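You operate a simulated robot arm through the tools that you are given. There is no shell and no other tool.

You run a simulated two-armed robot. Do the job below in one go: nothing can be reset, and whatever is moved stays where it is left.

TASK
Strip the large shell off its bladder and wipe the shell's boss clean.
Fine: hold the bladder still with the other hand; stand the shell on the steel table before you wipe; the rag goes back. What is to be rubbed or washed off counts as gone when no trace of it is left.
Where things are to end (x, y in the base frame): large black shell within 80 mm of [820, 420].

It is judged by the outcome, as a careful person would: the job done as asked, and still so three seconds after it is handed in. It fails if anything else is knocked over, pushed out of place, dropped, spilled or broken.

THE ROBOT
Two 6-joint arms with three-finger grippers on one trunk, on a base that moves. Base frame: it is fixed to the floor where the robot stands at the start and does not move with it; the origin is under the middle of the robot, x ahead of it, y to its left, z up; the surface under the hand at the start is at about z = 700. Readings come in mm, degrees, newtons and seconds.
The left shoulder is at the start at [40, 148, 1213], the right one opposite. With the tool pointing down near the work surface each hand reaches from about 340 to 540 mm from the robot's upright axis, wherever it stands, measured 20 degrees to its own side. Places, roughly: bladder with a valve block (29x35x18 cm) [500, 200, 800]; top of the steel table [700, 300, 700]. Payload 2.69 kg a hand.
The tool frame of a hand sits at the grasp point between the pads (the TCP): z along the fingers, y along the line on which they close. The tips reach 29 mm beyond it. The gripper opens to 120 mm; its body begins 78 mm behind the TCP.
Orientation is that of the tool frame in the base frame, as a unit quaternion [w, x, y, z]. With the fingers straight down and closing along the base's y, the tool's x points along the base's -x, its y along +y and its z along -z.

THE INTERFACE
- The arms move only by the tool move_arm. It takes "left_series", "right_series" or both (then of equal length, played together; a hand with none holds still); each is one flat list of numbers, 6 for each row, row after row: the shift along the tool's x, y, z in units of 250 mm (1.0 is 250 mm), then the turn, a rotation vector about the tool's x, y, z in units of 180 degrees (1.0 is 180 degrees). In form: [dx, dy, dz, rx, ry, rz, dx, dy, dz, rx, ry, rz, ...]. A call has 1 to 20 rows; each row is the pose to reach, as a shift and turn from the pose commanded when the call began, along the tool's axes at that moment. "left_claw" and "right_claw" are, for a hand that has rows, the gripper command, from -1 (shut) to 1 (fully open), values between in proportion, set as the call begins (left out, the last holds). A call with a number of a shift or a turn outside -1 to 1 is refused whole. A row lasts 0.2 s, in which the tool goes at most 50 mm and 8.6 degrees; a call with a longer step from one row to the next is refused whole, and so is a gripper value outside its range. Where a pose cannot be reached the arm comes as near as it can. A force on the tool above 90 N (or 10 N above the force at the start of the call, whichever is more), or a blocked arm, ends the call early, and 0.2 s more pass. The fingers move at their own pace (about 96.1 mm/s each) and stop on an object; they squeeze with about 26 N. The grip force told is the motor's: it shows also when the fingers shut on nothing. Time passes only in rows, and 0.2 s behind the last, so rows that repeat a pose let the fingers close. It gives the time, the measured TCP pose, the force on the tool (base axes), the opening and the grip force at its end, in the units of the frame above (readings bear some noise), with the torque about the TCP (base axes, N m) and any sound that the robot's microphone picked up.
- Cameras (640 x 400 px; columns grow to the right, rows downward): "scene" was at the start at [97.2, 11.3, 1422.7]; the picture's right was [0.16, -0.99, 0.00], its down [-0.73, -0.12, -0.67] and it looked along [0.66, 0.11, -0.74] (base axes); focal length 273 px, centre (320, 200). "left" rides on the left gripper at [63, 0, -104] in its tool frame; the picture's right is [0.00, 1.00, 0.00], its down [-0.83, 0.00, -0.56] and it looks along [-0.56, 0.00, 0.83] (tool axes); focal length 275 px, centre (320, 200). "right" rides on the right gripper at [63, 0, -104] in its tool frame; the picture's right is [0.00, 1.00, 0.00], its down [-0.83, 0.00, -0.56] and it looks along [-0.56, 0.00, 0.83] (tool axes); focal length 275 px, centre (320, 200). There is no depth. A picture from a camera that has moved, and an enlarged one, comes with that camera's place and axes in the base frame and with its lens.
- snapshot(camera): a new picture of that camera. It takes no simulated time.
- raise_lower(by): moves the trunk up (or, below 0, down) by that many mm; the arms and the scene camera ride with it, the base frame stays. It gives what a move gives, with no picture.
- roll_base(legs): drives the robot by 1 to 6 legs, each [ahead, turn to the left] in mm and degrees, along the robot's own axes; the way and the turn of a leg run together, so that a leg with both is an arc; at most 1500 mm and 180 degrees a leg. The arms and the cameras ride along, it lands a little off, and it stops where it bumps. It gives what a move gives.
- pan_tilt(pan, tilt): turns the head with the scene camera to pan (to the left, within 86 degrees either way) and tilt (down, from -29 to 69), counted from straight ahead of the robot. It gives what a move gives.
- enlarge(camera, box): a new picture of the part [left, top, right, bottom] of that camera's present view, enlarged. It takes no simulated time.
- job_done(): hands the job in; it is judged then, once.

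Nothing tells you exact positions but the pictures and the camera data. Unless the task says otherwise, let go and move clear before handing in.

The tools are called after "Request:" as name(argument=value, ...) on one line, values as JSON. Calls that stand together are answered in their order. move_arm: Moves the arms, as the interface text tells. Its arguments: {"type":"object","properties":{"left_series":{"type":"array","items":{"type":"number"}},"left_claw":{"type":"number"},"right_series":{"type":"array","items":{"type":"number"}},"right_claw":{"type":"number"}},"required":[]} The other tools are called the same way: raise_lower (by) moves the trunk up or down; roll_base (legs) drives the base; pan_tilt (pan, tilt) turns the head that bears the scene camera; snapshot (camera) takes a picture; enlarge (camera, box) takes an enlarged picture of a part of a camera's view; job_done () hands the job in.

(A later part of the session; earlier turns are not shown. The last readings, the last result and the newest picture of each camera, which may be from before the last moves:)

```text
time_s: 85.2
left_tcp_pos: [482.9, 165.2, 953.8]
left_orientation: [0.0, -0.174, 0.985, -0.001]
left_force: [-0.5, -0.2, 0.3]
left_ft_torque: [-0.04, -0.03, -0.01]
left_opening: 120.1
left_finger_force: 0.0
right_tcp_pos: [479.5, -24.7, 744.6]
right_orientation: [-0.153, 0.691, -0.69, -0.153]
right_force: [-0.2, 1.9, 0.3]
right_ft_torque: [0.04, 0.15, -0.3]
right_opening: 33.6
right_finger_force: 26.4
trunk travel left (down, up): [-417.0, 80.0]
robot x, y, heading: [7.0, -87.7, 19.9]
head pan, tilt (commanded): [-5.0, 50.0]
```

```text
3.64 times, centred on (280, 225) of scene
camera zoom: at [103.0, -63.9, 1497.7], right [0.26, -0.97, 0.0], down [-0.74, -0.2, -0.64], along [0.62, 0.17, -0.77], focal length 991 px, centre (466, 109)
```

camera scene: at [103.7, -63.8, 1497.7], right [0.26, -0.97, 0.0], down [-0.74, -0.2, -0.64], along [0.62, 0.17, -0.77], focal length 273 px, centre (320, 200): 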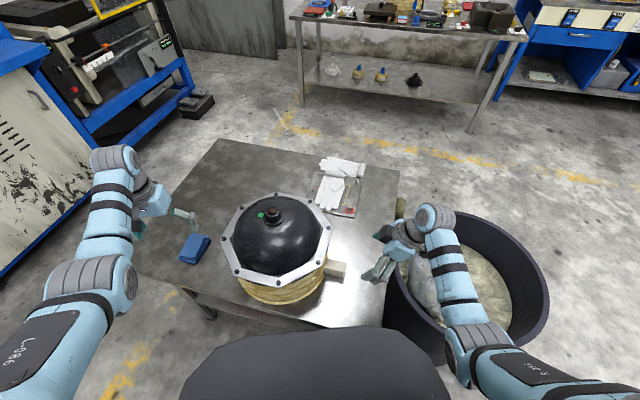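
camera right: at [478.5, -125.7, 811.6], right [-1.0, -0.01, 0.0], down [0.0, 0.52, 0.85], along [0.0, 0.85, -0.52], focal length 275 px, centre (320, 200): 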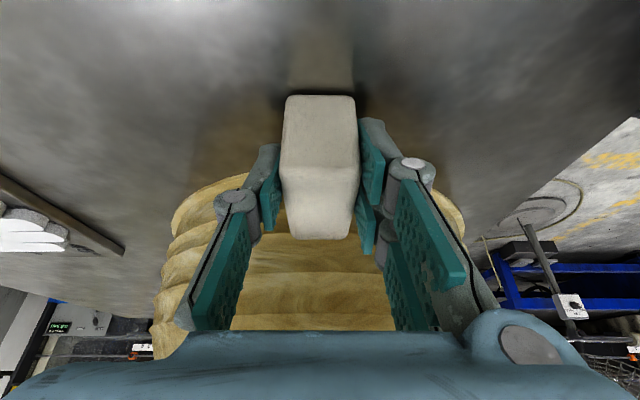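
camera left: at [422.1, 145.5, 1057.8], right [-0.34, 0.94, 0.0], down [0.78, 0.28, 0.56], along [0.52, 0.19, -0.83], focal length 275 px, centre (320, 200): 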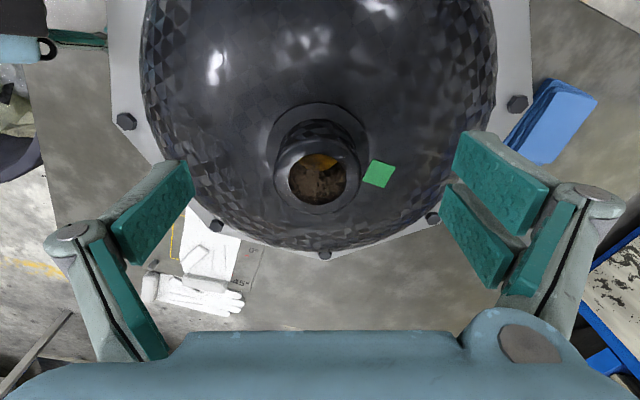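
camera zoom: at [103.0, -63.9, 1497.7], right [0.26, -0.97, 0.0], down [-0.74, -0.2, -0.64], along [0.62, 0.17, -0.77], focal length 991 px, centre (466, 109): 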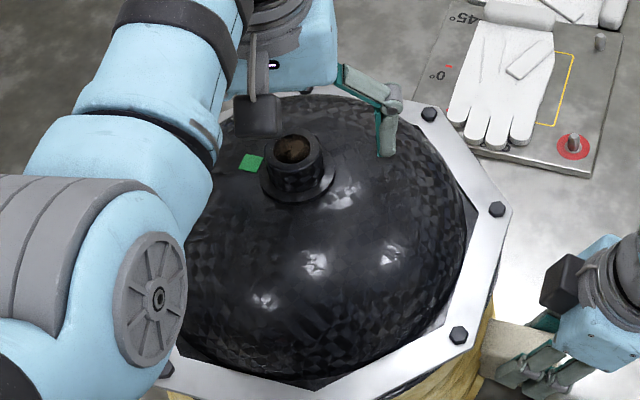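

Request:
enlarge(camera="left", box=[270, 110, 380, 220])

```text
3.64 times, centred on (325, 165) of left
camera zoom: at [422.1, 145.5, 1057.8], right [-0.34, 0.94, 0.0], down [0.78, 0.28, 0.56], along [0.52, 0.19, -0.83], focal length 1001 px, centre (302, 327)
```

zoom: 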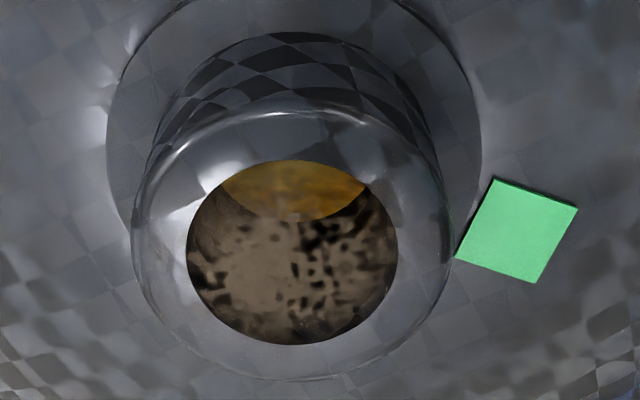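

The hole in the boss shows mottled brown residue on its bore. I'll close the left hand on the boss.

Request:
move_arm(left_series=[0, 0, 0.012, 0, 0, 0])

Request:
move_arm(left_series=[0, 0, 0, 0, 0, 0, 0, 0, 0, 0, 0, 0, 0, 0, 0, 0, 0, 0, 0, 0, 0, 0, 0, 0], left_claw=-1)

Request:
snapshot(camera="left")

```text
time_s: 85.6
left_tcp_pos: [482.7, 167.5, 950.8]
left_orientation: [0.001, -0.174, 0.985, -0.001]
left_force: [-0.8, 0.8, -0.1]
left_ft_torque: [-0.01, 0.02, -0.01]
left_opening: 120.0
left_finger_force: 0.1
right_tcp_pos: [479.8, -24.7, 745.0]
right_orientation: [-0.153, 0.691, -0.69, -0.153]
right_force: [0.5, 2.1, 0.0]
right_ft_torque: [0.04, 0.11, -0.25]
right_opening: 33.6
right_finger_force: 25.6
trunk travel left (down, up): [-417.0, 80.0]
robot x, y, heading: [8.4, -88.1, 20.3]
head pan, tilt (commanded): [-5.0, 50.0]
```

```text
time_s: 86.6
left_tcp_pos: [483.0, 166.1, 950.3]
left_orientation: [0.0, -0.173, 0.985, -0.001]
left_force: [2.8, -8.1, 0.5]
left_ft_torque: [-0.47, -0.05, -0.06]
left_opening: 38.8
left_finger_force: 25.8
right_tcp_pos: [480.6, -23.9, 743.3]
right_orientation: [-0.153, 0.691, -0.689, -0.154]
right_force: [-0.3, 6.6, 1.0]
right_ft_torque: [-0.24, 0.04, -0.1]
right_opening: 33.7
right_finger_force: 25.6
trunk travel left (down, up): [-417.0, 80.0]
robot x, y, heading: [10.2, -87.4, 20.5]
head pan, tilt (commanded): [-5.0, 50.0]
```

```text
taken
camera left: at [423.0, 144.5, 1054.7], right [-0.34, 0.94, 0.0], down [0.78, 0.28, 0.56], along [0.52, 0.19, -0.83], focal length 275 px, centre (320, 200)
```

left: 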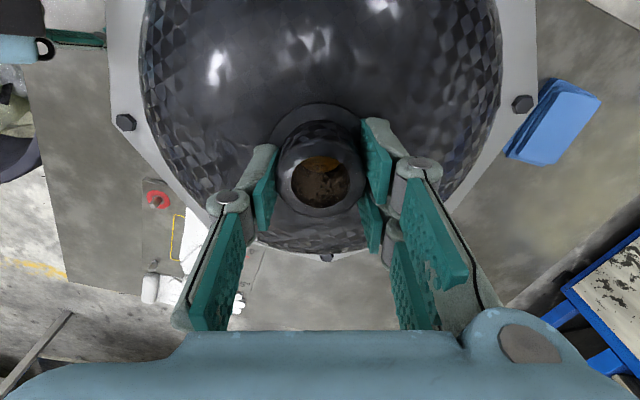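

Both grips are solid. I'll begin lifting slowly, watching the forces.

Request:
move_arm(left_series=[0, -0.004, -0.008, 0, 0, 0, 0, -0.004, -0.016, 0, 0, 0, 0, -0.004, -0.024, 0, 0, 0])

```text
time_s: 87.4
left_tcp_pos: [483.6, 166.3, 955.8]
left_orientation: [-0.001, -0.175, 0.985, 0.0]
left_force: [-0.3, -0.1, -4.2]
left_ft_torque: [-0.04, 0.01, 0.02]
left_opening: 38.6
left_finger_force: 25.8
right_tcp_pos: [481.0, -24.8, 744.7]
right_orientation: [-0.152, 0.691, -0.69, -0.152]
right_force: [0.5, 2.3, 4.3]
right_ft_torque: [-0.11, 0.05, -0.27]
right_opening: 33.7
right_finger_force: 25.8
trunk travel left (down, up): [-417.0, 80.0]
robot x, y, heading: [11.1, -94.5, 20.2]
head pan, tilt (commanded): [-5.0, 50.0]
```

Request:
move_arm(left_series=[0, 0, -0.016, 0, 0, 0, 0, 0, -0.032, 0, 0, 0, 0, 0, -0.048, 0, 0, 0])

Request:
enlarge(camera="scene", box=[210, 170, 370, 310])

Request:
snapshot(camera="right")

```text
time_s: 88.2
left_tcp_pos: [483.1, 166.8, 965.9]
left_orientation: [0.0, -0.174, 0.985, -0.002]
left_force: [-0.4, 0.4, -3.7]
left_ft_torque: [-0.03, 0.02, -0.02]
left_opening: 38.8
left_finger_force: 25.9
right_tcp_pos: [480.9, -24.4, 743.6]
right_orientation: [-0.153, 0.691, -0.69, -0.154]
right_force: [2.0, 1.1, 4.1]
right_ft_torque: [-0.05, 0.01, -0.19]
right_opening: 33.8
right_finger_force: 26.6
trunk travel left (down, up): [-417.0, 80.0]
robot x, y, heading: [13.1, -88.0, 20.0]
head pan, tilt (commanded): [-5.0, 50.0]
```

```text
2.86 times, centred on (290, 240) of scene
camera zoom: at [103.2, -63.7, 1497.7], right [0.26, -0.97, 0.0], down [-0.74, -0.2, -0.64], along [0.62, 0.17, -0.77], focal length 779 px, centre (406, 86)
```

zoom: 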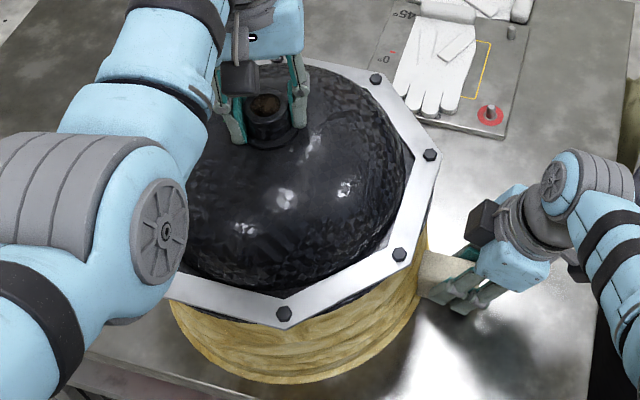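

```text
taken
camera right: at [479.1, -125.6, 811.6], right [-1.0, -0.01, 0.0], down [0.0, 0.52, 0.85], along [0.0, 0.85, -0.52], focal length 275 px, centre (320, 200)
```

right: 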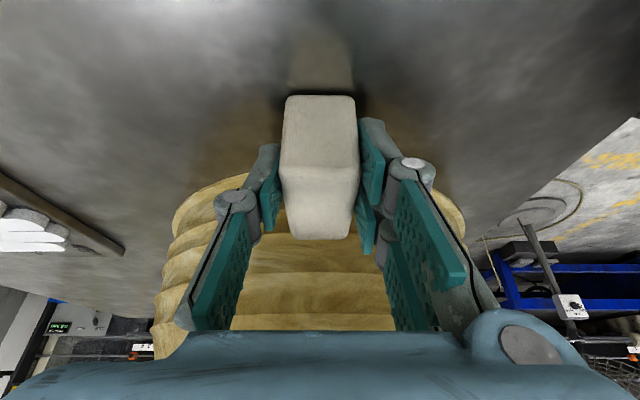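

The shell is rising (about 15 mm) while the bladder stays put. I'll continue lifting.

Request:
move_arm(left_series=[0, 0, -0.02, 0, 0, 0, 0, 0, -0.04, 0, 0, 0, 0, 0, -0.06, 0, 0, 0, 0, 0, -0.08, 0, 0, 0])

Request:
enlarge(camera="scene", box=[210, 170, 370, 310])

```text
time_s: 89.2
left_tcp_pos: [481.7, 165.7, 987.0]
left_orientation: [0.0, -0.174, 0.985, 0.0]
left_force: [0.1, -0.4, -4.4]
left_ft_torque: [0.03, -0.04, -0.03]
left_opening: 38.6
left_finger_force: 25.8
right_tcp_pos: [481.9, -23.7, 743.3]
right_orientation: [-0.154, 0.691, -0.69, -0.154]
right_force: [2.7, 0.9, 5.1]
right_ft_torque: [0.05, 0.05, -0.25]
right_opening: 33.6
right_finger_force: 26.2
trunk travel left (down, up): [-417.0, 80.0]
robot x, y, heading: [12.5, -89.5, 20.2]
head pan, tilt (commanded): [-5.0, 50.0]
```

```text
2.86 times, centred on (290, 240) of scene
camera zoom: at [103.3, -63.9, 1497.7], right [0.26, -0.97, 0.0], down [-0.74, -0.2, -0.64], along [0.62, 0.17, -0.77], focal length 779 px, centre (406, 86)
```

zoom: 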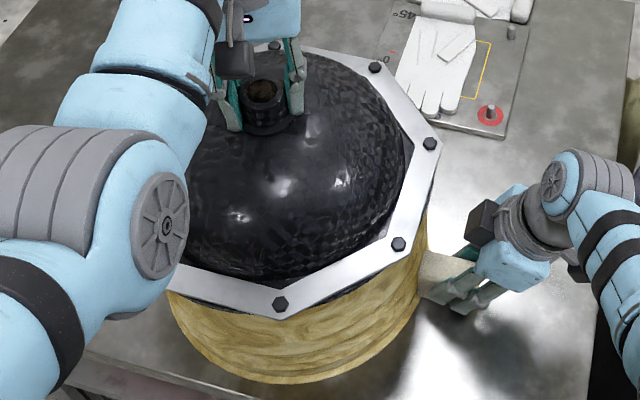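

Request:
move_arm(left_series=[0, 0, -0.03, 0, 0, 0, 0, 0, -0.06, 0, 0, 0, 0, 0, -0.09, 0, 0, 0, 0, 0, -0.12, 0, 0, 0, 0, 0, -0.15, 0, 0, 0])

Request:
enlarge(camera="scene", box=[190, 150, 370, 310])

Request:
snapshot(camera="right")

```text
time_s: 90.4
left_tcp_pos: [480.9, 165.2, 1025.8]
left_orientation: [0.0, -0.174, 0.985, -0.001]
left_force: [0.6, -0.6, -3.7]
left_ft_torque: [0.02, -0.02, -0.01]
left_opening: 38.8
left_finger_force: 26.3
right_tcp_pos: [479.5, -22.8, 743.0]
right_orientation: [-0.152, 0.692, -0.689, -0.153]
right_force: [2.2, 0.2, 4.6]
right_ft_torque: [0.08, 0.02, -0.26]
right_opening: 33.7
right_finger_force: 26.5
trunk travel left (down, up): [-417.0, 80.0]
robot x, y, heading: [10.5, -90.8, 19.9]
head pan, tilt (commanded): [-5.0, 50.0]
```

```text
2.50 times, centred on (280, 230) of scene
camera zoom: at [103.3, -63.9, 1497.7], right [0.26, -0.97, 0.0], down [-0.74, -0.2, -0.64], along [0.62, 0.17, -0.77], focal length 681 px, centre (420, 125)
```

zoom: 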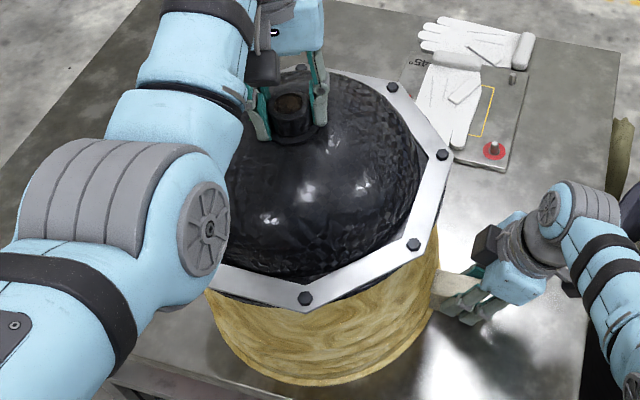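

```text
taken
camera right: at [479.1, -125.6, 811.6], right [-1.0, -0.01, 0.0], down [0.0, 0.52, 0.85], along [0.0, 0.85, -0.52], focal length 275 px, centre (320, 200)
```

right: 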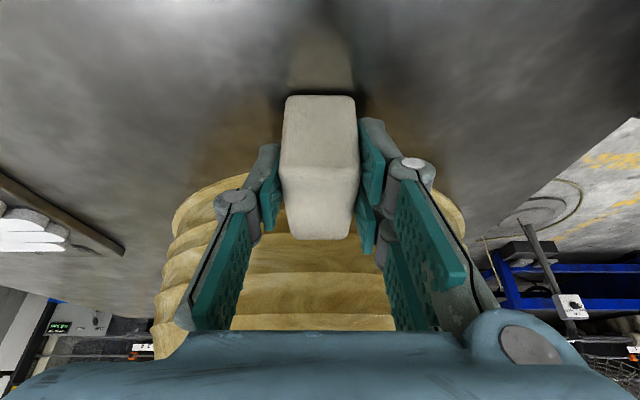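

Request:
move_arm(left_series=[0, 0, -0.03, 0, 0, 0, 0, 0, -0.06, 0, 0, 0, 0, 0, -0.09, 0, 0, 0, 0, 0, -0.1, 0, 0, 0])

Request:
snapshot(camera="scene")

```text
time_s: 91.4
left_tcp_pos: [482.1, 167.4, 1050.5]
left_orientation: [0.001, -0.174, 0.985, -0.001]
left_force: [-0.4, 0.2, -4.3]
left_ft_torque: [0.0, 0.01, 0.02]
left_opening: 38.7
left_finger_force: 26.0
right_tcp_pos: [481.1, -24.4, 745.0]
right_orientation: [-0.153, 0.691, -0.69, -0.153]
right_force: [2.0, 0.8, 5.6]
right_ft_torque: [0.09, 0.1, -0.25]
right_opening: 33.8
right_finger_force: 26.1
trunk travel left (down, up): [-417.0, 80.0]
robot x, y, heading: [10.6, -89.4, 20.3]
head pan, tilt (commanded): [-5.0, 50.0]
```

```text
taken
camera scene: at [103.3, -63.9, 1497.7], right [0.26, -0.97, 0.0], down [-0.74, -0.2, -0.64], along [0.62, 0.17, -0.77], focal length 273 px, centre (320, 200)
```

scene: 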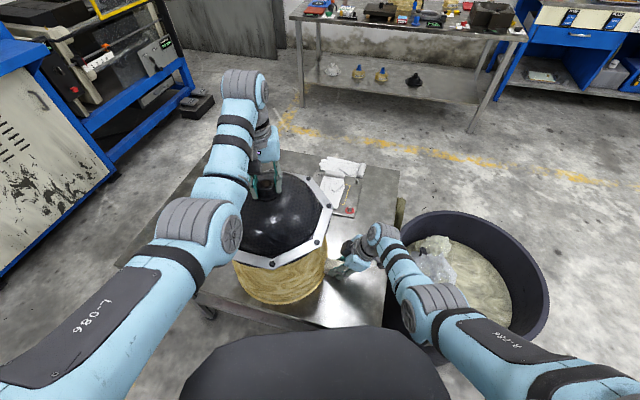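

The shell is now 100 mm up and clear. I'll let go of the block with the right hand and back it out the way it came.

Request:
move_arm(right_series=[0, 0, 0, 0, 0, 0, 0, 0, 0, 0, 0, 0, 0, 0, 0, 0, 0, 0, 0, 0, 0, 0, 0, 0], right_claw=1)

Request:
move_arm(right_series=[0, 0, -0.06, 0, 0, 0, 0, 0, -0.16, 0, 0, 0, 0, 0, -0.3, 0, 0, 0, 0.08, 0, -0.45, 0, 0, 0, 0.2, 0, -0.55, 0, 0, 0])

Request:
snapshot(camera="right")

```text
time_s: 92.4
left_tcp_pos: [481.8, 167.3, 1049.8]
left_orientation: [0.001, -0.175, 0.985, -0.002]
left_force: [0.2, 0.3, -3.8]
left_ft_torque: [0.04, -0.01, 0.0]
left_opening: 39.1
left_finger_force: 26.8
right_tcp_pos: [480.7, -24.4, 744.6]
right_orientation: [-0.153, 0.691, -0.69, -0.154]
right_force: [0.3, 0.3, -0.4]
right_ft_torque: [-0.02, 0.0, 0.02]
right_opening: 120.1
right_finger_force: 0.0
trunk travel left (down, up): [-417.0, 80.0]
robot x, y, heading: [9.0, -88.8, 20.1]
head pan, tilt (commanded): [-5.0, 50.0]
```

```text
time_s: 93.6
left_tcp_pos: [482.1, 164.9, 1049.1]
left_orientation: [0.001, -0.175, 0.985, 0.0]
left_force: [0.5, -1.5, -3.1]
left_ft_torque: [-0.01, -0.02, 0.02]
left_opening: 38.5
left_finger_force: 26.4
right_tcp_pos: [480.7, -127.9, 850.8]
right_orientation: [-0.153, 0.691, -0.69, -0.154]
right_force: [0.0, -0.4, 0.1]
right_ft_torque: [0.04, -0.02, 0.0]
right_opening: 119.9
right_finger_force: 0.1
trunk travel left (down, up): [-417.0, 80.0]
robot x, y, heading: [10.8, -88.7, 20.2]
head pan, tilt (commanded): [-5.0, 50.0]
```

```text
taken
camera right: at [479.2, -230.6, 918.2], right [-1.0, -0.01, 0.0], down [0.0, 0.52, 0.86], along [-0.01, 0.86, -0.52], focal length 275 px, centre (320, 200)
```

right: 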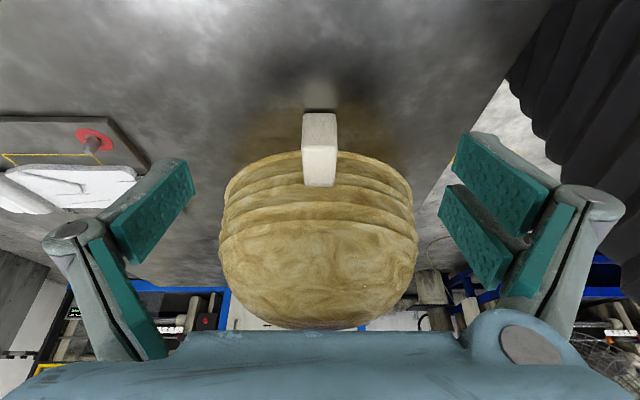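

The bladder's domed top (z ≈ 880) is free of the shell. I'll raise the trunk for clearance and bring the right hand up and forward so it stays clear of the table later.

Request:
raise_lower(by=75)

Request:
move_arm(right_series=[-0.06, -0.087, -0.13, 0, 0, 0, -0.12, -0.174, -0.26, 0, 0, 0, -0.18, -0.26, -0.39, 0, 0, 0, -0.24, -0.35, -0.52, 0, 0, 0, -0.303, -0.436, -0.648, 0, 0, 0])

Request:
snapshot(camera="scene")

Request:
snapshot(camera="right")

```text
time_s: 94.7
left_tcp_pos: [482.7, 165.7, 1125.0]
left_orientation: [0.0, -0.175, 0.985, -0.001]
left_force: [0.1, -0.6, -4.4]
left_ft_torque: [0.04, -0.03, 0.03]
left_opening: 38.5
left_finger_force: 26.4
right_tcp_pos: [480.7, -127.7, 925.1]
right_orientation: [-0.153, 0.691, -0.69, -0.154]
right_force: [-0.1, 0.3, -0.4]
right_ft_torque: [-0.03, 0.0, 0.0]
right_opening: 119.7
right_finger_force: 0.1
trunk travel left (down, up): [-492.0, 5.0]
robot x, y, heading: [10.5, -89.3, 20.0]
head pan, tilt (commanded): [-5.0, 50.0]
```

```text
time_s: 95.9
left_tcp_pos: [483.2, 166.8, 1125.6]
left_orientation: [0.0, -0.175, 0.985, -0.001]
left_force: [0.2, -0.1, -3.1]
left_ft_torque: [0.0, -0.03, -0.03]
left_opening: 38.8
left_finger_force: 25.9
right_tcp_pos: [589.5, -126.8, 1102.5]
right_orientation: [-0.153, 0.691, -0.689, -0.154]
right_force: [-0.3, 1.1, 0.4]
right_ft_torque: [0.01, -0.02, -0.02]
right_opening: 120.0
right_finger_force: 0.2
trunk travel left (down, up): [-492.0, 5.0]
robot x, y, heading: [8.8, -87.7, 20.0]
head pan, tilt (commanded): [-5.0, 50.0]
```

```text
taken
camera scene: at [104.2, -63.5, 1572.3], right [0.26, -0.97, 0.0], down [-0.74, -0.2, -0.64], along [0.62, 0.17, -0.77], focal length 273 px, centre (320, 200)
```

scene: 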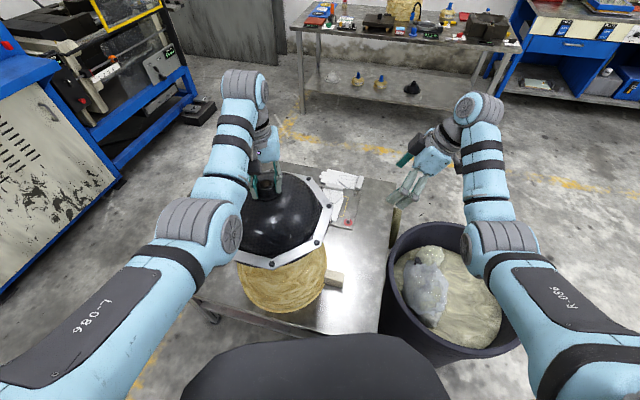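

```text
taken
camera right: at [588.5, -227.6, 1170.9], right [-1.0, -0.01, 0.0], down [0.0, 0.52, 0.85], along [-0.01, 0.85, -0.52], focal length 275 px, centre (320, 200)
```

right: 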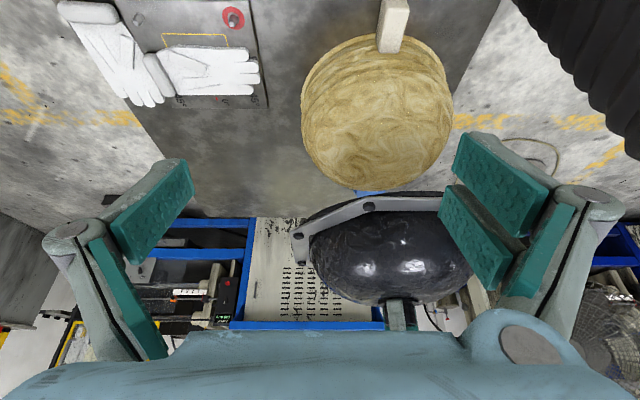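

Request:
enlarge(camera="right", box=[285, 180, 445, 280])

```text
4.00 times, centred on (365, 230) of right
camera zoom: at [588.5, -227.6, 1170.9], right [-1.0, -0.01, 0.0], down [0.0, 0.52, 0.85], along [-0.01, 0.85, -0.52], focal length 1101 px, centre (140, 80)
```

zoom: 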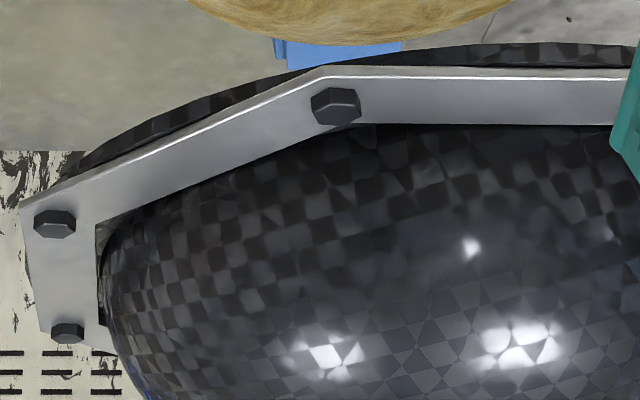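

The shell's lower rim is about 115 mm below the hand. Now I'll drive: back off, then around the left side of the table in steps.

Request:
roll_base(legs=[[-300, 0]])

Request:
roll_base(legs=[[0, 62], [1175, 0]])

```text
time_s: 97.9
left_tcp_pos: [206.1, 62.7, 1121.4]
left_orientation: [-0.001, -0.173, 0.985, -0.002]
left_force: [0.9, 0.1, -4.1]
left_ft_torque: [-0.01, -0.01, -0.01]
left_opening: 38.4
left_finger_force: 26.1
right_tcp_pos: [309.6, -230.1, 1102.2]
right_orientation: [0.152, -0.69, 0.691, 0.153]
right_force: [-0.8, -0.6, -0.5]
right_ft_torque: [0.0, 0.03, 0.03]
right_opening: 119.9
right_finger_force: 0.1
trunk travel left (down, up): [-492.0, 5.0]
robot x, y, heading: [-274.3, -195.1, 19.9]
head pan, tilt (commanded): [-5.0, 50.0]
```

```text
time_s: 106.7
left_tcp_pos: [-63.0, 1518.1, 1125.6]
left_orientation: [0.001, -0.643, 0.766, -0.001]
left_force: [-0.8, -0.1, -3.3]
left_ft_torque: [-0.01, 0.0, -0.02]
left_opening: 38.5
left_finger_force: 25.8
right_tcp_pos: [242.8, 1463.5, 1105.3]
right_orientation: [-0.055, 0.943, -0.252, -0.209]
right_force: [0.5, 0.5, 0.9]
right_ft_torque: [-0.02, 0.0, 0.01]
right_opening: 119.9
right_finger_force: 0.1
trunk travel left (down, up): [-492.0, 5.0]
robot x, y, heading: [-76.0, 977.2, 80.3]
head pan, tilt (commanded): [-5.0, 50.0]
```

Request:
roll_base(legs=[[0, -80.3]])

Request:
pan_tilt(pan=-30, tilt=45)

Request:
snapshot(camera="scene")

```text
time_s: 110.5
left_tcp_pos: [454.4, 1058.0, 1124.6]
left_orientation: [0.001, 0.004, 1.0, -0.001]
left_force: [0.6, 0.3, -3.9]
left_ft_torque: [-0.05, -0.04, -0.01]
left_opening: 38.4
left_finger_force: 26.2
right_tcp_pos: [452.7, 745.4, 1104.0]
right_orientation: [0.178, -0.557, 0.802, 0.123]
right_force: [0.1, -1.0, -0.1]
right_ft_torque: [0.0, 0.01, 0.0]
right_opening: 119.7
right_finger_force: 0.1
trunk travel left (down, up): [-492.0, 5.0]
robot x, y, heading: [-73.4, 978.9, -0.5]
head pan, tilt (commanded): [-5.0, 50.0]
```

```text
time_s: 111.4
left_tcp_pos: [453.7, 1056.8, 1124.6]
left_orientation: [0.0, 0.003, 1.0, 0.0]
left_force: [0.3, -0.2, -3.8]
left_ft_torque: [-0.02, 0.01, 0.01]
left_opening: 38.0
left_finger_force: 26.2
right_tcp_pos: [452.6, 744.1, 1104.2]
right_orientation: [0.177, -0.557, 0.802, 0.124]
right_force: [0.8, 0.8, 0.7]
right_ft_torque: [0.0, 0.01, 0.03]
right_opening: 119.7
right_finger_force: 0.1
trunk travel left (down, up): [-492.0, 5.0]
robot x, y, heading: [-77.2, 980.7, -0.5]
head pan, tilt (commanded): [-30.0, 45.0]
```

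```text
taken
camera scene: at [13.3, 938.7, 1579.2], right [-0.5, -0.86, 0.0], down [-0.61, 0.36, -0.71], along [0.61, -0.36, -0.71], focal length 273 px, centre (320, 200)
```

scene: 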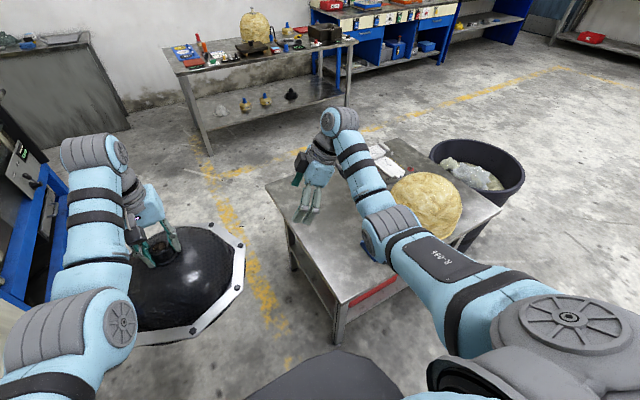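

The path ahead along the left side is open. I'll drive ahead to x ≈ 742 and turn to face the table.

Request:
roll_base(legs=[[818, 0]])

Request:
roll_base(legs=[[0, -89.5]])

Request:
pan_tilt(pan=0, tilt=50)

Request:
snapshot(camera="scene")

Request:
snapshot(camera="right")

```text
time_s: 115.8
left_tcp_pos: [1279.8, 1053.3, 1125.8]
left_orientation: [0.001, 0.001, 1.0, -0.001]
left_force: [-0.8, 0.6, -4.4]
left_ft_torque: [0.01, 0.02, -0.02]
left_opening: 37.8
left_finger_force: 26.0
right_tcp_pos: [1278.2, 742.0, 1104.1]
right_orientation: [0.178, -0.558, 0.801, 0.124]
right_force: [-0.5, -0.6, 0.1]
right_ft_torque: [0.01, -0.02, 0.01]
right_opening: 119.9
right_finger_force: 0.0
trunk travel left (down, up): [-492.0, 5.0]
robot x, y, heading: [746.9, 977.3, -0.3]
head pan, tilt (commanded): [-30.0, 45.0]
```

```text
time_s: 120.0
left_tcp_pos: [828.5, 446.7, 1123.6]
left_orientation: [-0.001, 0.706, 0.708, 0.0]
left_force: [-0.2, -0.2, -4.0]
left_ft_torque: [-0.03, 0.0, -0.01]
left_opening: 38.4
left_finger_force: 26.2
right_tcp_pos: [517.2, 445.8, 1104.4]
right_orientation: [0.213, 0.168, 0.962, -0.038]
right_force: [-0.2, -0.7, -0.8]
right_ft_torque: [-0.02, 0.0, 0.02]
right_opening: 120.0
right_finger_force: 0.1
trunk travel left (down, up): [-492.0, 5.0]
robot x, y, heading: [749.0, 979.9, -90.0]
head pan, tilt (commanded): [-30.0, 45.0]
```

```text
time_s: 121.0
left_tcp_pos: [828.2, 446.1, 1124.6]
left_orientation: [0.0, 0.707, 0.708, 0.0]
left_force: [0.5, -0.7, -3.8]
left_ft_torque: [0.01, -0.01, -0.02]
left_opening: 38.1
left_finger_force: 25.7
right_tcp_pos: [517.2, 445.4, 1104.0]
right_orientation: [0.214, 0.169, 0.961, -0.037]
right_force: [-0.4, 0.2, -0.2]
right_ft_torque: [-0.03, 0.02, -0.01]
right_opening: 119.9
right_finger_force: 0.0
trunk travel left (down, up): [-492.0, 5.0]
robot x, y, heading: [751.7, 978.6, -89.9]
head pan, tilt (commanded): [0.0, 50.0]
```

```text
taken
camera scene: at [747.9, 877.8, 1572.3], right [-1.0, 0.0, 0.0], down [0.0, 0.77, -0.64], along [0.0, -0.64, -0.77], focal length 273 px, centre (320, 200)
```

scene: 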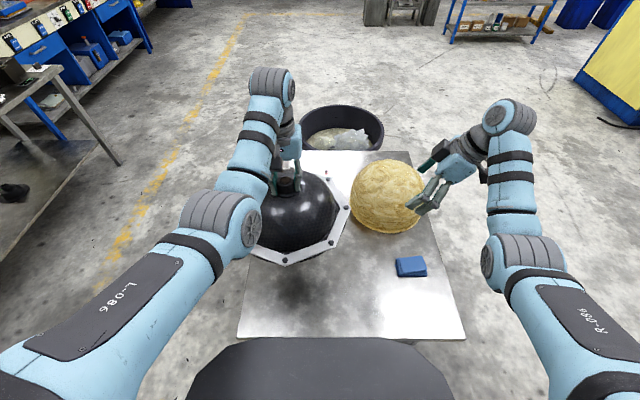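

```text
taken
camera right: at [419.5, 480.3, 1170.8], right [0.34, 0.94, 0.0], down [0.49, -0.17, 0.86], along [0.81, -0.29, -0.52], focal length 275 px, centre (320, 200)
```

right: 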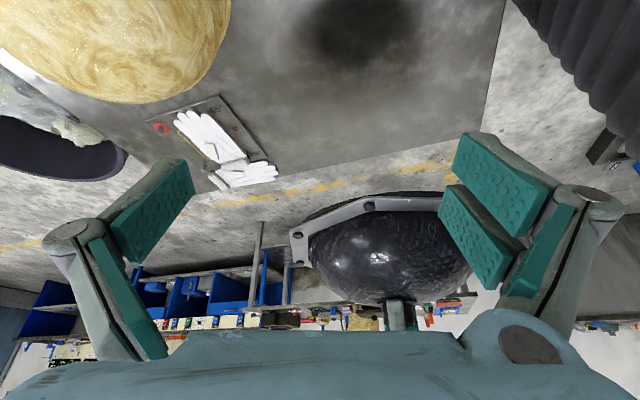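

The shell hangs above the target (828, 446) and the rag lies at about (438, 456). I'll nudge the shell slightly away from the table's far edge, then lower the trunk most of the way.

Request:
move_arm(left_series=[-0.012, -0.026, 0, 0, 0, 0, -0.024, -0.052, 0, 0, 0, 0])

Request:
raise_lower(by=-285)

Request:
snapshot(camera="scene")

Request:
snapshot(camera="right")

```text
time_s: 121.6
left_tcp_pos: [814.7, 438.1, 1124.5]
left_orientation: [-0.001, 0.707, 0.708, 0.001]
left_force: [-0.7, -0.5, -3.3]
left_ft_torque: [0.0, -0.04, -0.03]
left_opening: 38.2
left_finger_force: 25.8
right_tcp_pos: [515.6, 447.0, 1103.8]
right_orientation: [0.213, 0.168, 0.962, -0.037]
right_force: [-0.1, 0.4, -0.8]
right_ft_torque: [0.01, 0.03, -0.02]
right_opening: 120.2
right_finger_force: 0.1
trunk travel left (down, up): [-492.0, 5.0]
robot x, y, heading: [744.2, 975.6, -89.9]
head pan, tilt (commanded): [0.0, 50.0]
```

```text
time_s: 124.5
left_tcp_pos: [815.6, 438.9, 840.3]
left_orientation: [0.0, 0.707, 0.707, 0.0]
left_force: [0.1, -0.2, -3.1]
left_ft_torque: [0.03, 0.0, 0.03]
left_opening: 38.2
left_finger_force: 26.8
right_tcp_pos: [516.7, 446.5, 820.4]
right_orientation: [0.213, 0.169, 0.962, -0.037]
right_force: [-0.2, 0.5, 0.1]
right_ft_torque: [0.0, 0.0, 0.03]
right_opening: 120.0
right_finger_force: 0.0
trunk travel left (down, up): [-207.0, 290.0]
robot x, y, heading: [750.5, 977.5, -90.0]
head pan, tilt (commanded): [0.0, 50.0]
```

```text
taken
camera scene: at [748.1, 878.0, 1288.2], right [-1.0, 0.0, 0.0], down [0.0, 0.77, -0.64], along [0.0, -0.64, -0.77], focal length 273 px, centre (320, 200)
```

scene: 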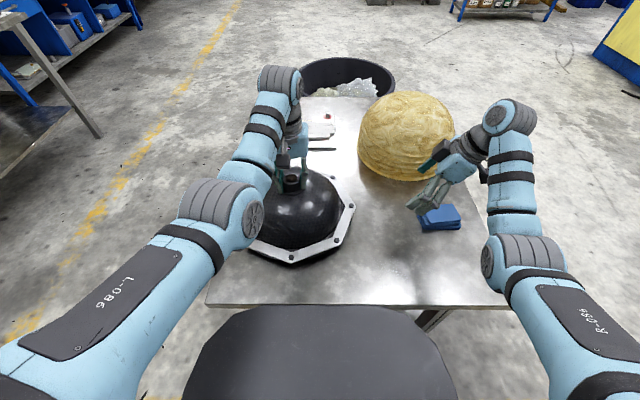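

```text
taken
camera right: at [419.6, 480.5, 886.7], right [0.34, 0.94, 0.0], down [0.49, -0.17, 0.86], along [0.81, -0.29, -0.52], focal length 275 px, centre (320, 200)
```

right: 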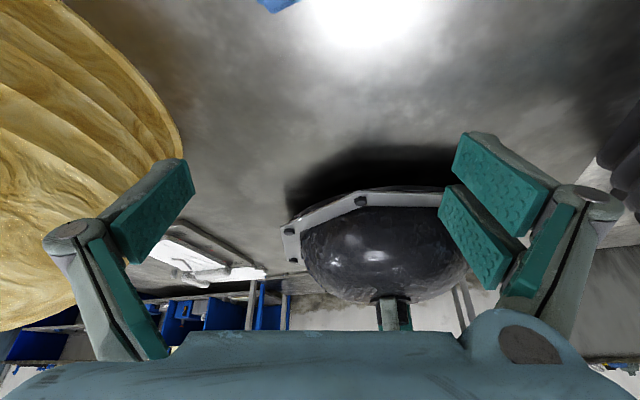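

The shell is about 24 mm above the table. I'll lower another 18 mm with the trunk, then ease it down with the arm until it touches.

Request:
raise_lower(by=-18)

Request:
move_arm(left_series=[0, 0, 0.006, 0, 0, 0, 0, 0, 0.012, 0, 0, 0])

Request:
enlarge(camera="right", box=[270, 130, 460, 270])

```text
time_s: 125.1
left_tcp_pos: [814.3, 440.6, 822.2]
left_orientation: [0.0, 0.707, 0.707, 0.0]
left_force: [0.1, 0.5, -4.3]
left_ft_torque: [-0.02, -0.01, 0.01]
left_opening: 38.5
left_finger_force: 25.5
right_tcp_pos: [515.5, 445.9, 801.0]
right_orientation: [0.213, 0.168, 0.962, -0.037]
right_force: [-0.4, -0.8, 0.3]
right_ft_torque: [0.0, 0.0, -0.02]
right_opening: 119.9
right_finger_force: 0.1
trunk travel left (down, up): [-189.0, 308.0]
robot x, y, heading: [748.0, 978.6, -89.6]
head pan, tilt (commanded): [0.0, 50.0]
```

```text
time_s: 125.7
left_tcp_pos: [815.0, 440.3, 820.2]
left_orientation: [-0.001, 0.706, 0.708, -0.001]
left_force: [-0.2, -0.2, -4.4]
left_ft_torque: [0.0, 0.02, -0.02]
left_opening: 38.2
left_finger_force: 26.1
right_tcp_pos: [516.3, 447.3, 802.7]
right_orientation: [0.214, 0.169, 0.962, -0.037]
right_force: [-0.1, 0.5, 0.3]
right_ft_torque: [0.01, -0.01, -0.02]
right_opening: 120.2
right_finger_force: 0.0
trunk travel left (down, up): [-189.0, 308.0]
robot x, y, heading: [748.5, 976.0, -90.1]
head pan, tilt (commanded): [0.0, 50.0]
```

```text
2.86 times, centred on (365, 200) of right
camera zoom: at [419.6, 480.6, 868.7], right [0.34, 0.94, 0.0], down [0.49, -0.17, 0.86], along [0.81, -0.29, -0.52], focal length 786 px, centre (191, 200)
```

zoom: 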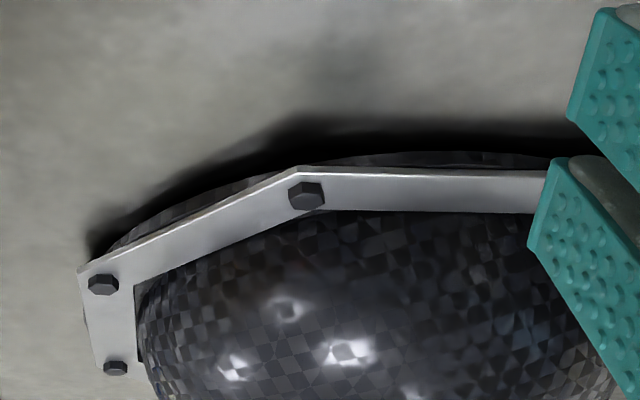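

Request:
move_arm(left_series=[0, 0, 0.006, 0, 0, 0, 0, 0, 0.012, 0, 0, 0])

Request:
move_arm(left_series=[0, 0, 0.005, 0, 0, 0, 0, 0, 0.008, 0, 0, 0])

```text
time_s: 126.3
left_tcp_pos: [815.7, 440.4, 815.3]
left_orientation: [-0.001, 0.707, 0.707, 0.001]
left_force: [-0.1, -0.1, -4.0]
left_ft_torque: [-0.04, 0.0, 0.01]
left_opening: 38.4
left_finger_force: 25.4
right_tcp_pos: [516.5, 446.0, 802.2]
right_orientation: [0.214, 0.169, 0.962, -0.037]
right_force: [-0.5, 0.0, -0.5]
right_ft_torque: [0.01, -0.01, 0.02]
right_opening: 120.1
right_finger_force: 0.0
trunk travel left (down, up): [-189.0, 308.0]
robot x, y, heading: [749.7, 977.9, -90.0]
head pan, tilt (commanded): [0.0, 50.0]
```

```text
time_s: 126.9
left_tcp_pos: [815.0, 439.2, 813.6]
left_orientation: [-0.001, 0.706, 0.708, 0.001]
left_force: [0.3, -0.8, -3.9]
left_ft_torque: [0.01, -0.02, 0.0]
left_opening: 38.4
left_finger_force: 25.9
right_tcp_pos: [516.5, 446.6, 801.5]
right_orientation: [0.213, 0.168, 0.962, -0.038]
right_force: [-0.1, -0.3, 0.0]
right_ft_torque: [-0.02, 0.01, -0.01]
right_opening: 120.0
right_finger_force: 0.0
trunk travel left (down, up): [-189.0, 308.0]
robot x, y, heading: [746.6, 975.8, -90.0]
head pan, tilt (commanded): [0.0, 50.0]
```

Request:
move_arm(left_series=[0, 0, 0.006, 0, 0, 0, 0, 0, 0.008, 0, 0, 0])

Request:
move_arm(left_series=[0, 0, 0.006, 0, 0, 0, 0, 0, 0.008, 0, 0, 0])

```text
time_s: 127.5
left_tcp_pos: [816.1, 439.8, 814.1]
left_orientation: [0.0, 0.707, 0.707, -0.001]
left_force: [0.1, -2.8, 9.7]
left_ft_torque: [0.45, -0.11, -0.01]
left_opening: 38.2
left_finger_force: 26.0
right_tcp_pos: [515.8, 448.1, 802.1]
right_orientation: [0.213, 0.169, 0.962, -0.038]
right_force: [0.4, 0.3, -0.2]
right_ft_torque: [0.0, -0.01, 0.04]
right_opening: 120.2
right_finger_force: 0.1
trunk travel left (down, up): [-189.0, 308.0]
robot x, y, heading: [748.4, 977.0, -89.8]
head pan, tilt (commanded): [0.0, 50.0]
```

```text
time_s: 128.1
left_tcp_pos: [815.2, 440.2, 813.4]
left_orientation: [0.002, 0.706, 0.708, -0.003]
left_force: [1.9, -7.8, 24.1]
left_ft_torque: [0.01, -0.13, -0.06]
left_opening: 38.3
left_finger_force: 25.8
right_tcp_pos: [515.7, 449.0, 803.8]
right_orientation: [0.214, 0.168, 0.962, -0.038]
right_force: [-0.7, -0.1, 0.9]
right_ft_torque: [-0.01, 0.04, -0.03]
right_opening: 120.1
right_finger_force: 0.1
trunk travel left (down, up): [-189.0, 308.0]
robot x, y, heading: [750.1, 978.6, -89.8]
head pan, tilt (commanded): [0.0, 50.0]
```

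It has touched down (force reversed). I'll ease off the pressure, open the hand and lift clear straight up.

Request:
move_arm(left_series=[0, 0, -0.005, 0, 0, 0, 0, 0, -0.01, 0, 0, 0])

Request:
move_arm(left_series=[0, 0, 0, 0, 0, 0, 0, 0, 0, 0, 0, 0, 0, 0, 0, 0, 0, 0, 0, 0, 0, 0, 0, 0], left_claw=1)

Request:
snapshot(camera="left")

```text
time_s: 128.7
left_tcp_pos: [815.5, 439.2, 812.2]
left_orientation: [-0.001, 0.707, 0.707, 0.001]
left_force: [0.0, -4.7, 9.4]
left_ft_torque: [-0.68, 0.02, 0.06]
left_opening: 38.3
left_finger_force: 26.3
right_tcp_pos: [516.8, 447.4, 802.3]
right_orientation: [0.213, 0.169, 0.962, -0.037]
right_force: [-0.6, -0.3, 0.6]
right_ft_torque: [-0.04, 0.0, 0.03]
right_opening: 120.1
right_finger_force: 0.1
trunk travel left (down, up): [-189.0, 308.0]
robot x, y, heading: [748.6, 977.0, -90.3]
head pan, tilt (commanded): [0.0, 50.0]
```

```text
time_s: 129.7
left_tcp_pos: [815.5, 440.0, 813.0]
left_orientation: [0.0, 0.706, 0.708, 0.0]
left_force: [0.3, -0.1, 0.1]
left_ft_torque: [0.0, 0.01, 0.0]
left_opening: 119.9
left_finger_force: 0.0
right_tcp_pos: [517.0, 447.5, 801.5]
right_orientation: [0.214, 0.169, 0.961, -0.037]
right_force: [-0.7, -0.9, -0.7]
right_ft_torque: [0.01, -0.01, 0.02]
right_opening: 120.2
right_finger_force: 0.0
trunk travel left (down, up): [-189.0, 308.0]
robot x, y, heading: [754.2, 982.3, -90.0]
head pan, tilt (commanded): [0.0, 50.0]
```

```text
taken
camera left: at [815.8, 503.1, 917.6], right [1.0, 0.0, 0.0], down [0.0, -0.83, 0.56], along [0.0, -0.56, -0.83], focal length 275 px, centre (320, 200)
```

left: 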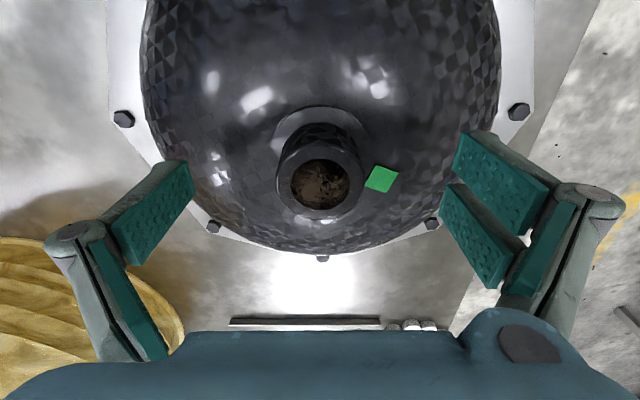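

The shell stands at about (815, 440). Let me look closely at the boss to see where the dirt is.

Request:
enlarge(camera="left", box=[270, 100, 380, 230])

Request:
move_arm(left_series=[0, 0, -0.08, 0, 0, 0, 0, 0, -0.16, 0, 0, 0, 0, 0, -0.24, 0, 0, 0])

Request:
enlarge(camera="left", box=[260, 80, 380, 200])

Request:
enlarge(camera="scene", box=[230, 140, 370, 270])

```text
3.08 times, centred on (325, 165) of left
camera zoom: at [815.8, 503.1, 917.6], right [1.0, 0.0, 0.0], down [0.0, -0.83, 0.56], along [0.0, -0.56, -0.83], focal length 847 px, centre (305, 308)
```

zoom: 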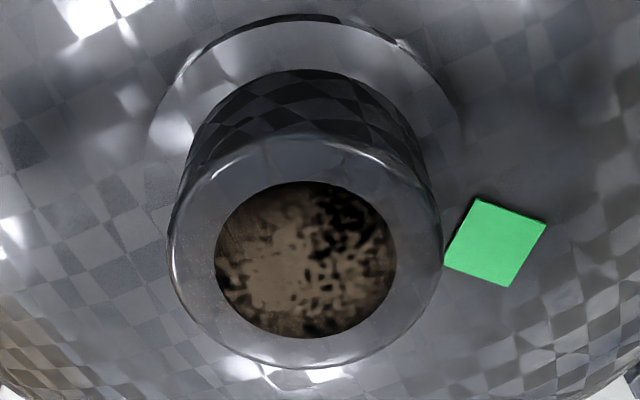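

```text
time_s: 130.5
left_tcp_pos: [815.0, 439.0, 872.8]
left_orientation: [-0.001, 0.706, 0.708, -0.001]
left_force: [-0.2, -0.1, -0.7]
left_ft_torque: [-0.01, -0.03, 0.0]
left_opening: 120.2
left_finger_force: 0.0
right_tcp_pos: [517.2, 447.6, 802.3]
right_orientation: [0.213, 0.169, 0.962, -0.038]
right_force: [0.0, -0.9, 0.4]
right_ft_torque: [-0.01, 0.0, 0.0]
right_opening: 120.0
right_finger_force: 0.1
trunk travel left (down, up): [-189.0, 308.0]
robot x, y, heading: [750.2, 980.9, -90.0]
head pan, tilt (commanded): [0.0, 50.0]
```

```text
3.33 times, centred on (320, 140) of left
camera zoom: at [815.2, 503.1, 977.8], right [1.0, 0.0, 0.0], down [0.0, -0.83, 0.56], along [0.0, -0.56, -0.83], focal length 918 px, centre (320, 400)
```

zoom: 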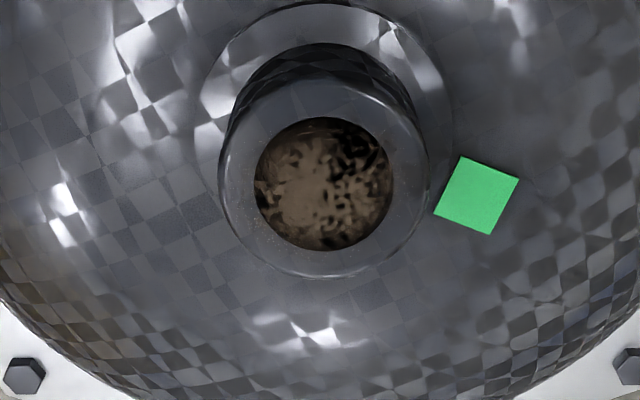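

```text
3.08 times, centred on (300, 205) of scene
camera zoom: at [748.0, 878.8, 1270.3], right [-1.0, 0.0, 0.0], down [0.0, 0.77, -0.64], along [0.0, -0.64, -0.77], focal length 839 px, centre (382, 185)
```

zoom: 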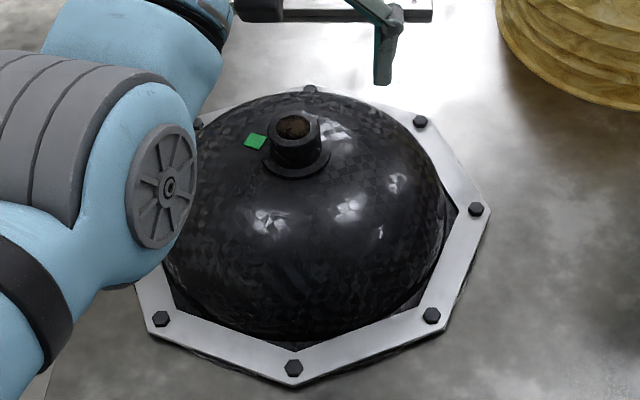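

Request:
enlarge(camera="scene", box=[390, 180, 490, 250])

Request:
snapshot(camera="scene")

```text
5.71 times, centred on (440, 215) of scene
camera zoom: at [748.0, 878.8, 1270.3], right [-1.0, 0.0, 0.0], down [0.0, 0.77, -0.64], along [0.0, -0.64, -0.77], focal length 1558 px, centre (-366, 114)
```

zoom: 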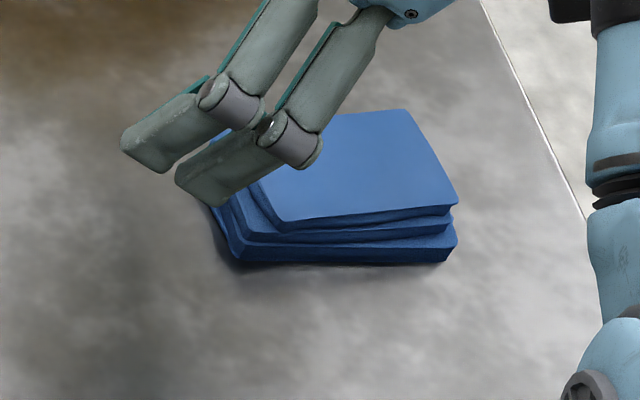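

```text
taken
camera scene: at [748.0, 878.8, 1270.3], right [-1.0, 0.0, 0.0], down [0.0, 0.77, -0.64], along [0.0, -0.64, -0.77], focal length 273 px, centre (320, 200)
```

scene: 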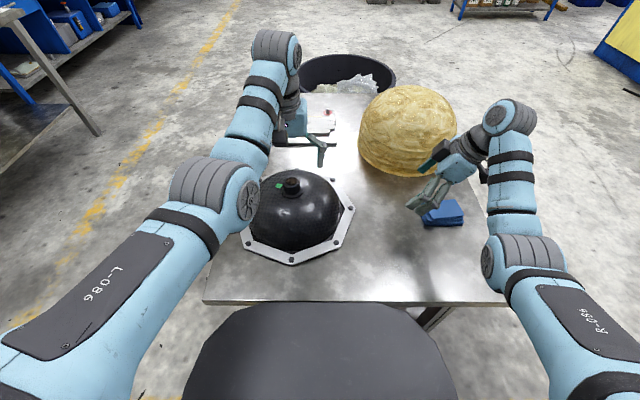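

The rag is a folded stack about 88 × 72 × 22 mm at x 390–478, y 415–490. I'll raise the trunk, straighten the right hand's orientation, and reposition the robot so the right hand can fetch the rag comfortably.

Request:
raise_lower(by=100)

Request:
move_arm(right_series=[0, 0, 0, 0.0086, 0.0121, 0.0383, 0, 0, 0, 0.0171, 0.0242, 0.0766, 0, 0, 0, 0.0257, 0.0364, 0.1148, 0, 0, 0, 0.0342, 0.0485, 0.1531, 0, 0, 0, 0.0428, 0.0606, 0.1914, 0, 0, 0, 0.0513, 0.0727, 0.2297, 0, 0, 0, 0.0599, 0.0848, 0.268, 0, 0, 0, 0.0684, 0.097, 0.3062, 0, 0, 0, 0.077, 0.1091, 0.3445, 0, 0, 0, 0.0855, 0.1212, 0.3828])

Request:
snapshot(camera="right")

```text
time_s: 131.8
left_tcp_pos: [815.8, 438.7, 972.0]
left_orientation: [0.0, 0.707, 0.707, 0.0]
left_force: [-0.5, -0.1, -0.4]
left_ft_torque: [-0.05, -0.03, -0.04]
left_opening: 120.1
left_finger_force: 0.0
right_tcp_pos: [515.4, 446.8, 900.9]
right_orientation: [0.213, 0.169, 0.962, -0.038]
right_force: [0.2, -0.6, -0.1]
right_ft_torque: [0.01, -0.01, 0.0]
right_opening: 120.0
right_finger_force: 0.1
trunk travel left (down, up): [-289.0, 208.0]
robot x, y, heading: [749.3, 975.1, -90.1]
head pan, tilt (commanded): [0.0, 50.0]
```

```text
time_s: 134.1
left_tcp_pos: [816.8, 440.0, 971.9]
left_orientation: [0.0, 0.707, 0.707, -0.001]
left_force: [-1.7, 0.0, 0.0]
left_ft_torque: [-0.01, 0.02, -0.01]
left_opening: 119.9
left_finger_force: 0.1
right_tcp_pos: [515.9, 440.2, 898.5]
right_orientation: [0.0, 0.708, 0.706, 0.0]
right_force: [0.1, 1.2, -0.7]
right_ft_torque: [0.01, 0.01, 0.01]
right_opening: 120.1
right_finger_force: 0.0
right hand out of reach, approached as far as the arm can: row 6, 7, 8, 9, 10
trunk travel left (down, up): [-289.0, 208.0]
robot x, y, heading: [751.5, 976.1, -89.9]
head pan, tilt (commanded): [0.0, 50.0]
```

```text
taken
camera right: at [514.5, 503.2, 1001.7], right [1.0, 0.0, 0.0], down [0.0, -0.83, 0.56], along [0.0, -0.56, -0.83], focal length 275 px, centre (320, 200)
```

right: 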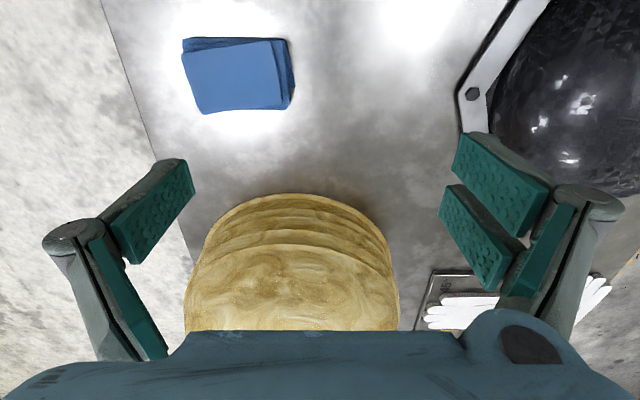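

The right hand is now pointing straight down and sees the rag at about (434, 452), turned about 5°. I'll drive to put the right arm straight in front of it.

Request:
roll_base(legs=[[-110, 0], [0, -90], [167, 0], [0, 90]])

Request:
snapshot(camera="scene")

```text
time_s: 143.9
left_tcp_pos: [645.4, 547.0, 971.8]
left_orientation: [-0.001, 0.71, 0.704, 0.0]
left_force: [-0.1, -0.5, 0.2]
left_ft_torque: [-0.01, -0.02, 0.01]
left_opening: 120.1
left_finger_force: 0.0
right_tcp_pos: [345.0, 551.9, 899.3]
right_orientation: [-0.001, 0.711, 0.703, -0.001]
right_force: [0.0, 0.2, 0.5]
right_ft_torque: [0.02, -0.01, -0.01]
right_opening: 120.1
right_finger_force: 0.0
trunk travel left (down, up): [-289.0, 208.0]
robot x, y, heading: [583.9, 1083.7, -90.5]
head pan, tilt (commanded): [0.0, 50.0]
```

```text
taken
camera scene: at [581.7, 987.1, 1369.4], right [-1.0, 0.01, 0.0], down [0.01, 0.77, -0.64], along [-0.01, -0.64, -0.77], focal length 273 px, centre (320, 200)
```

scene: 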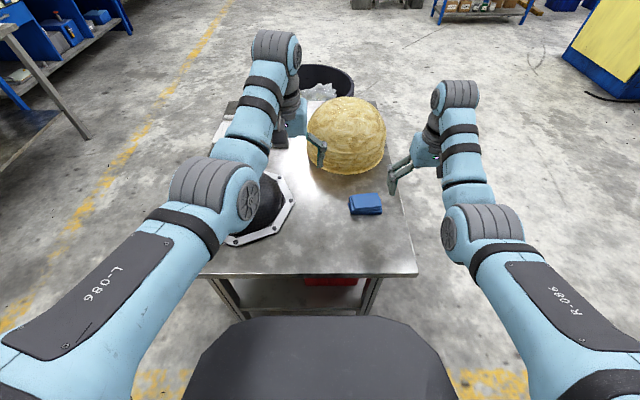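

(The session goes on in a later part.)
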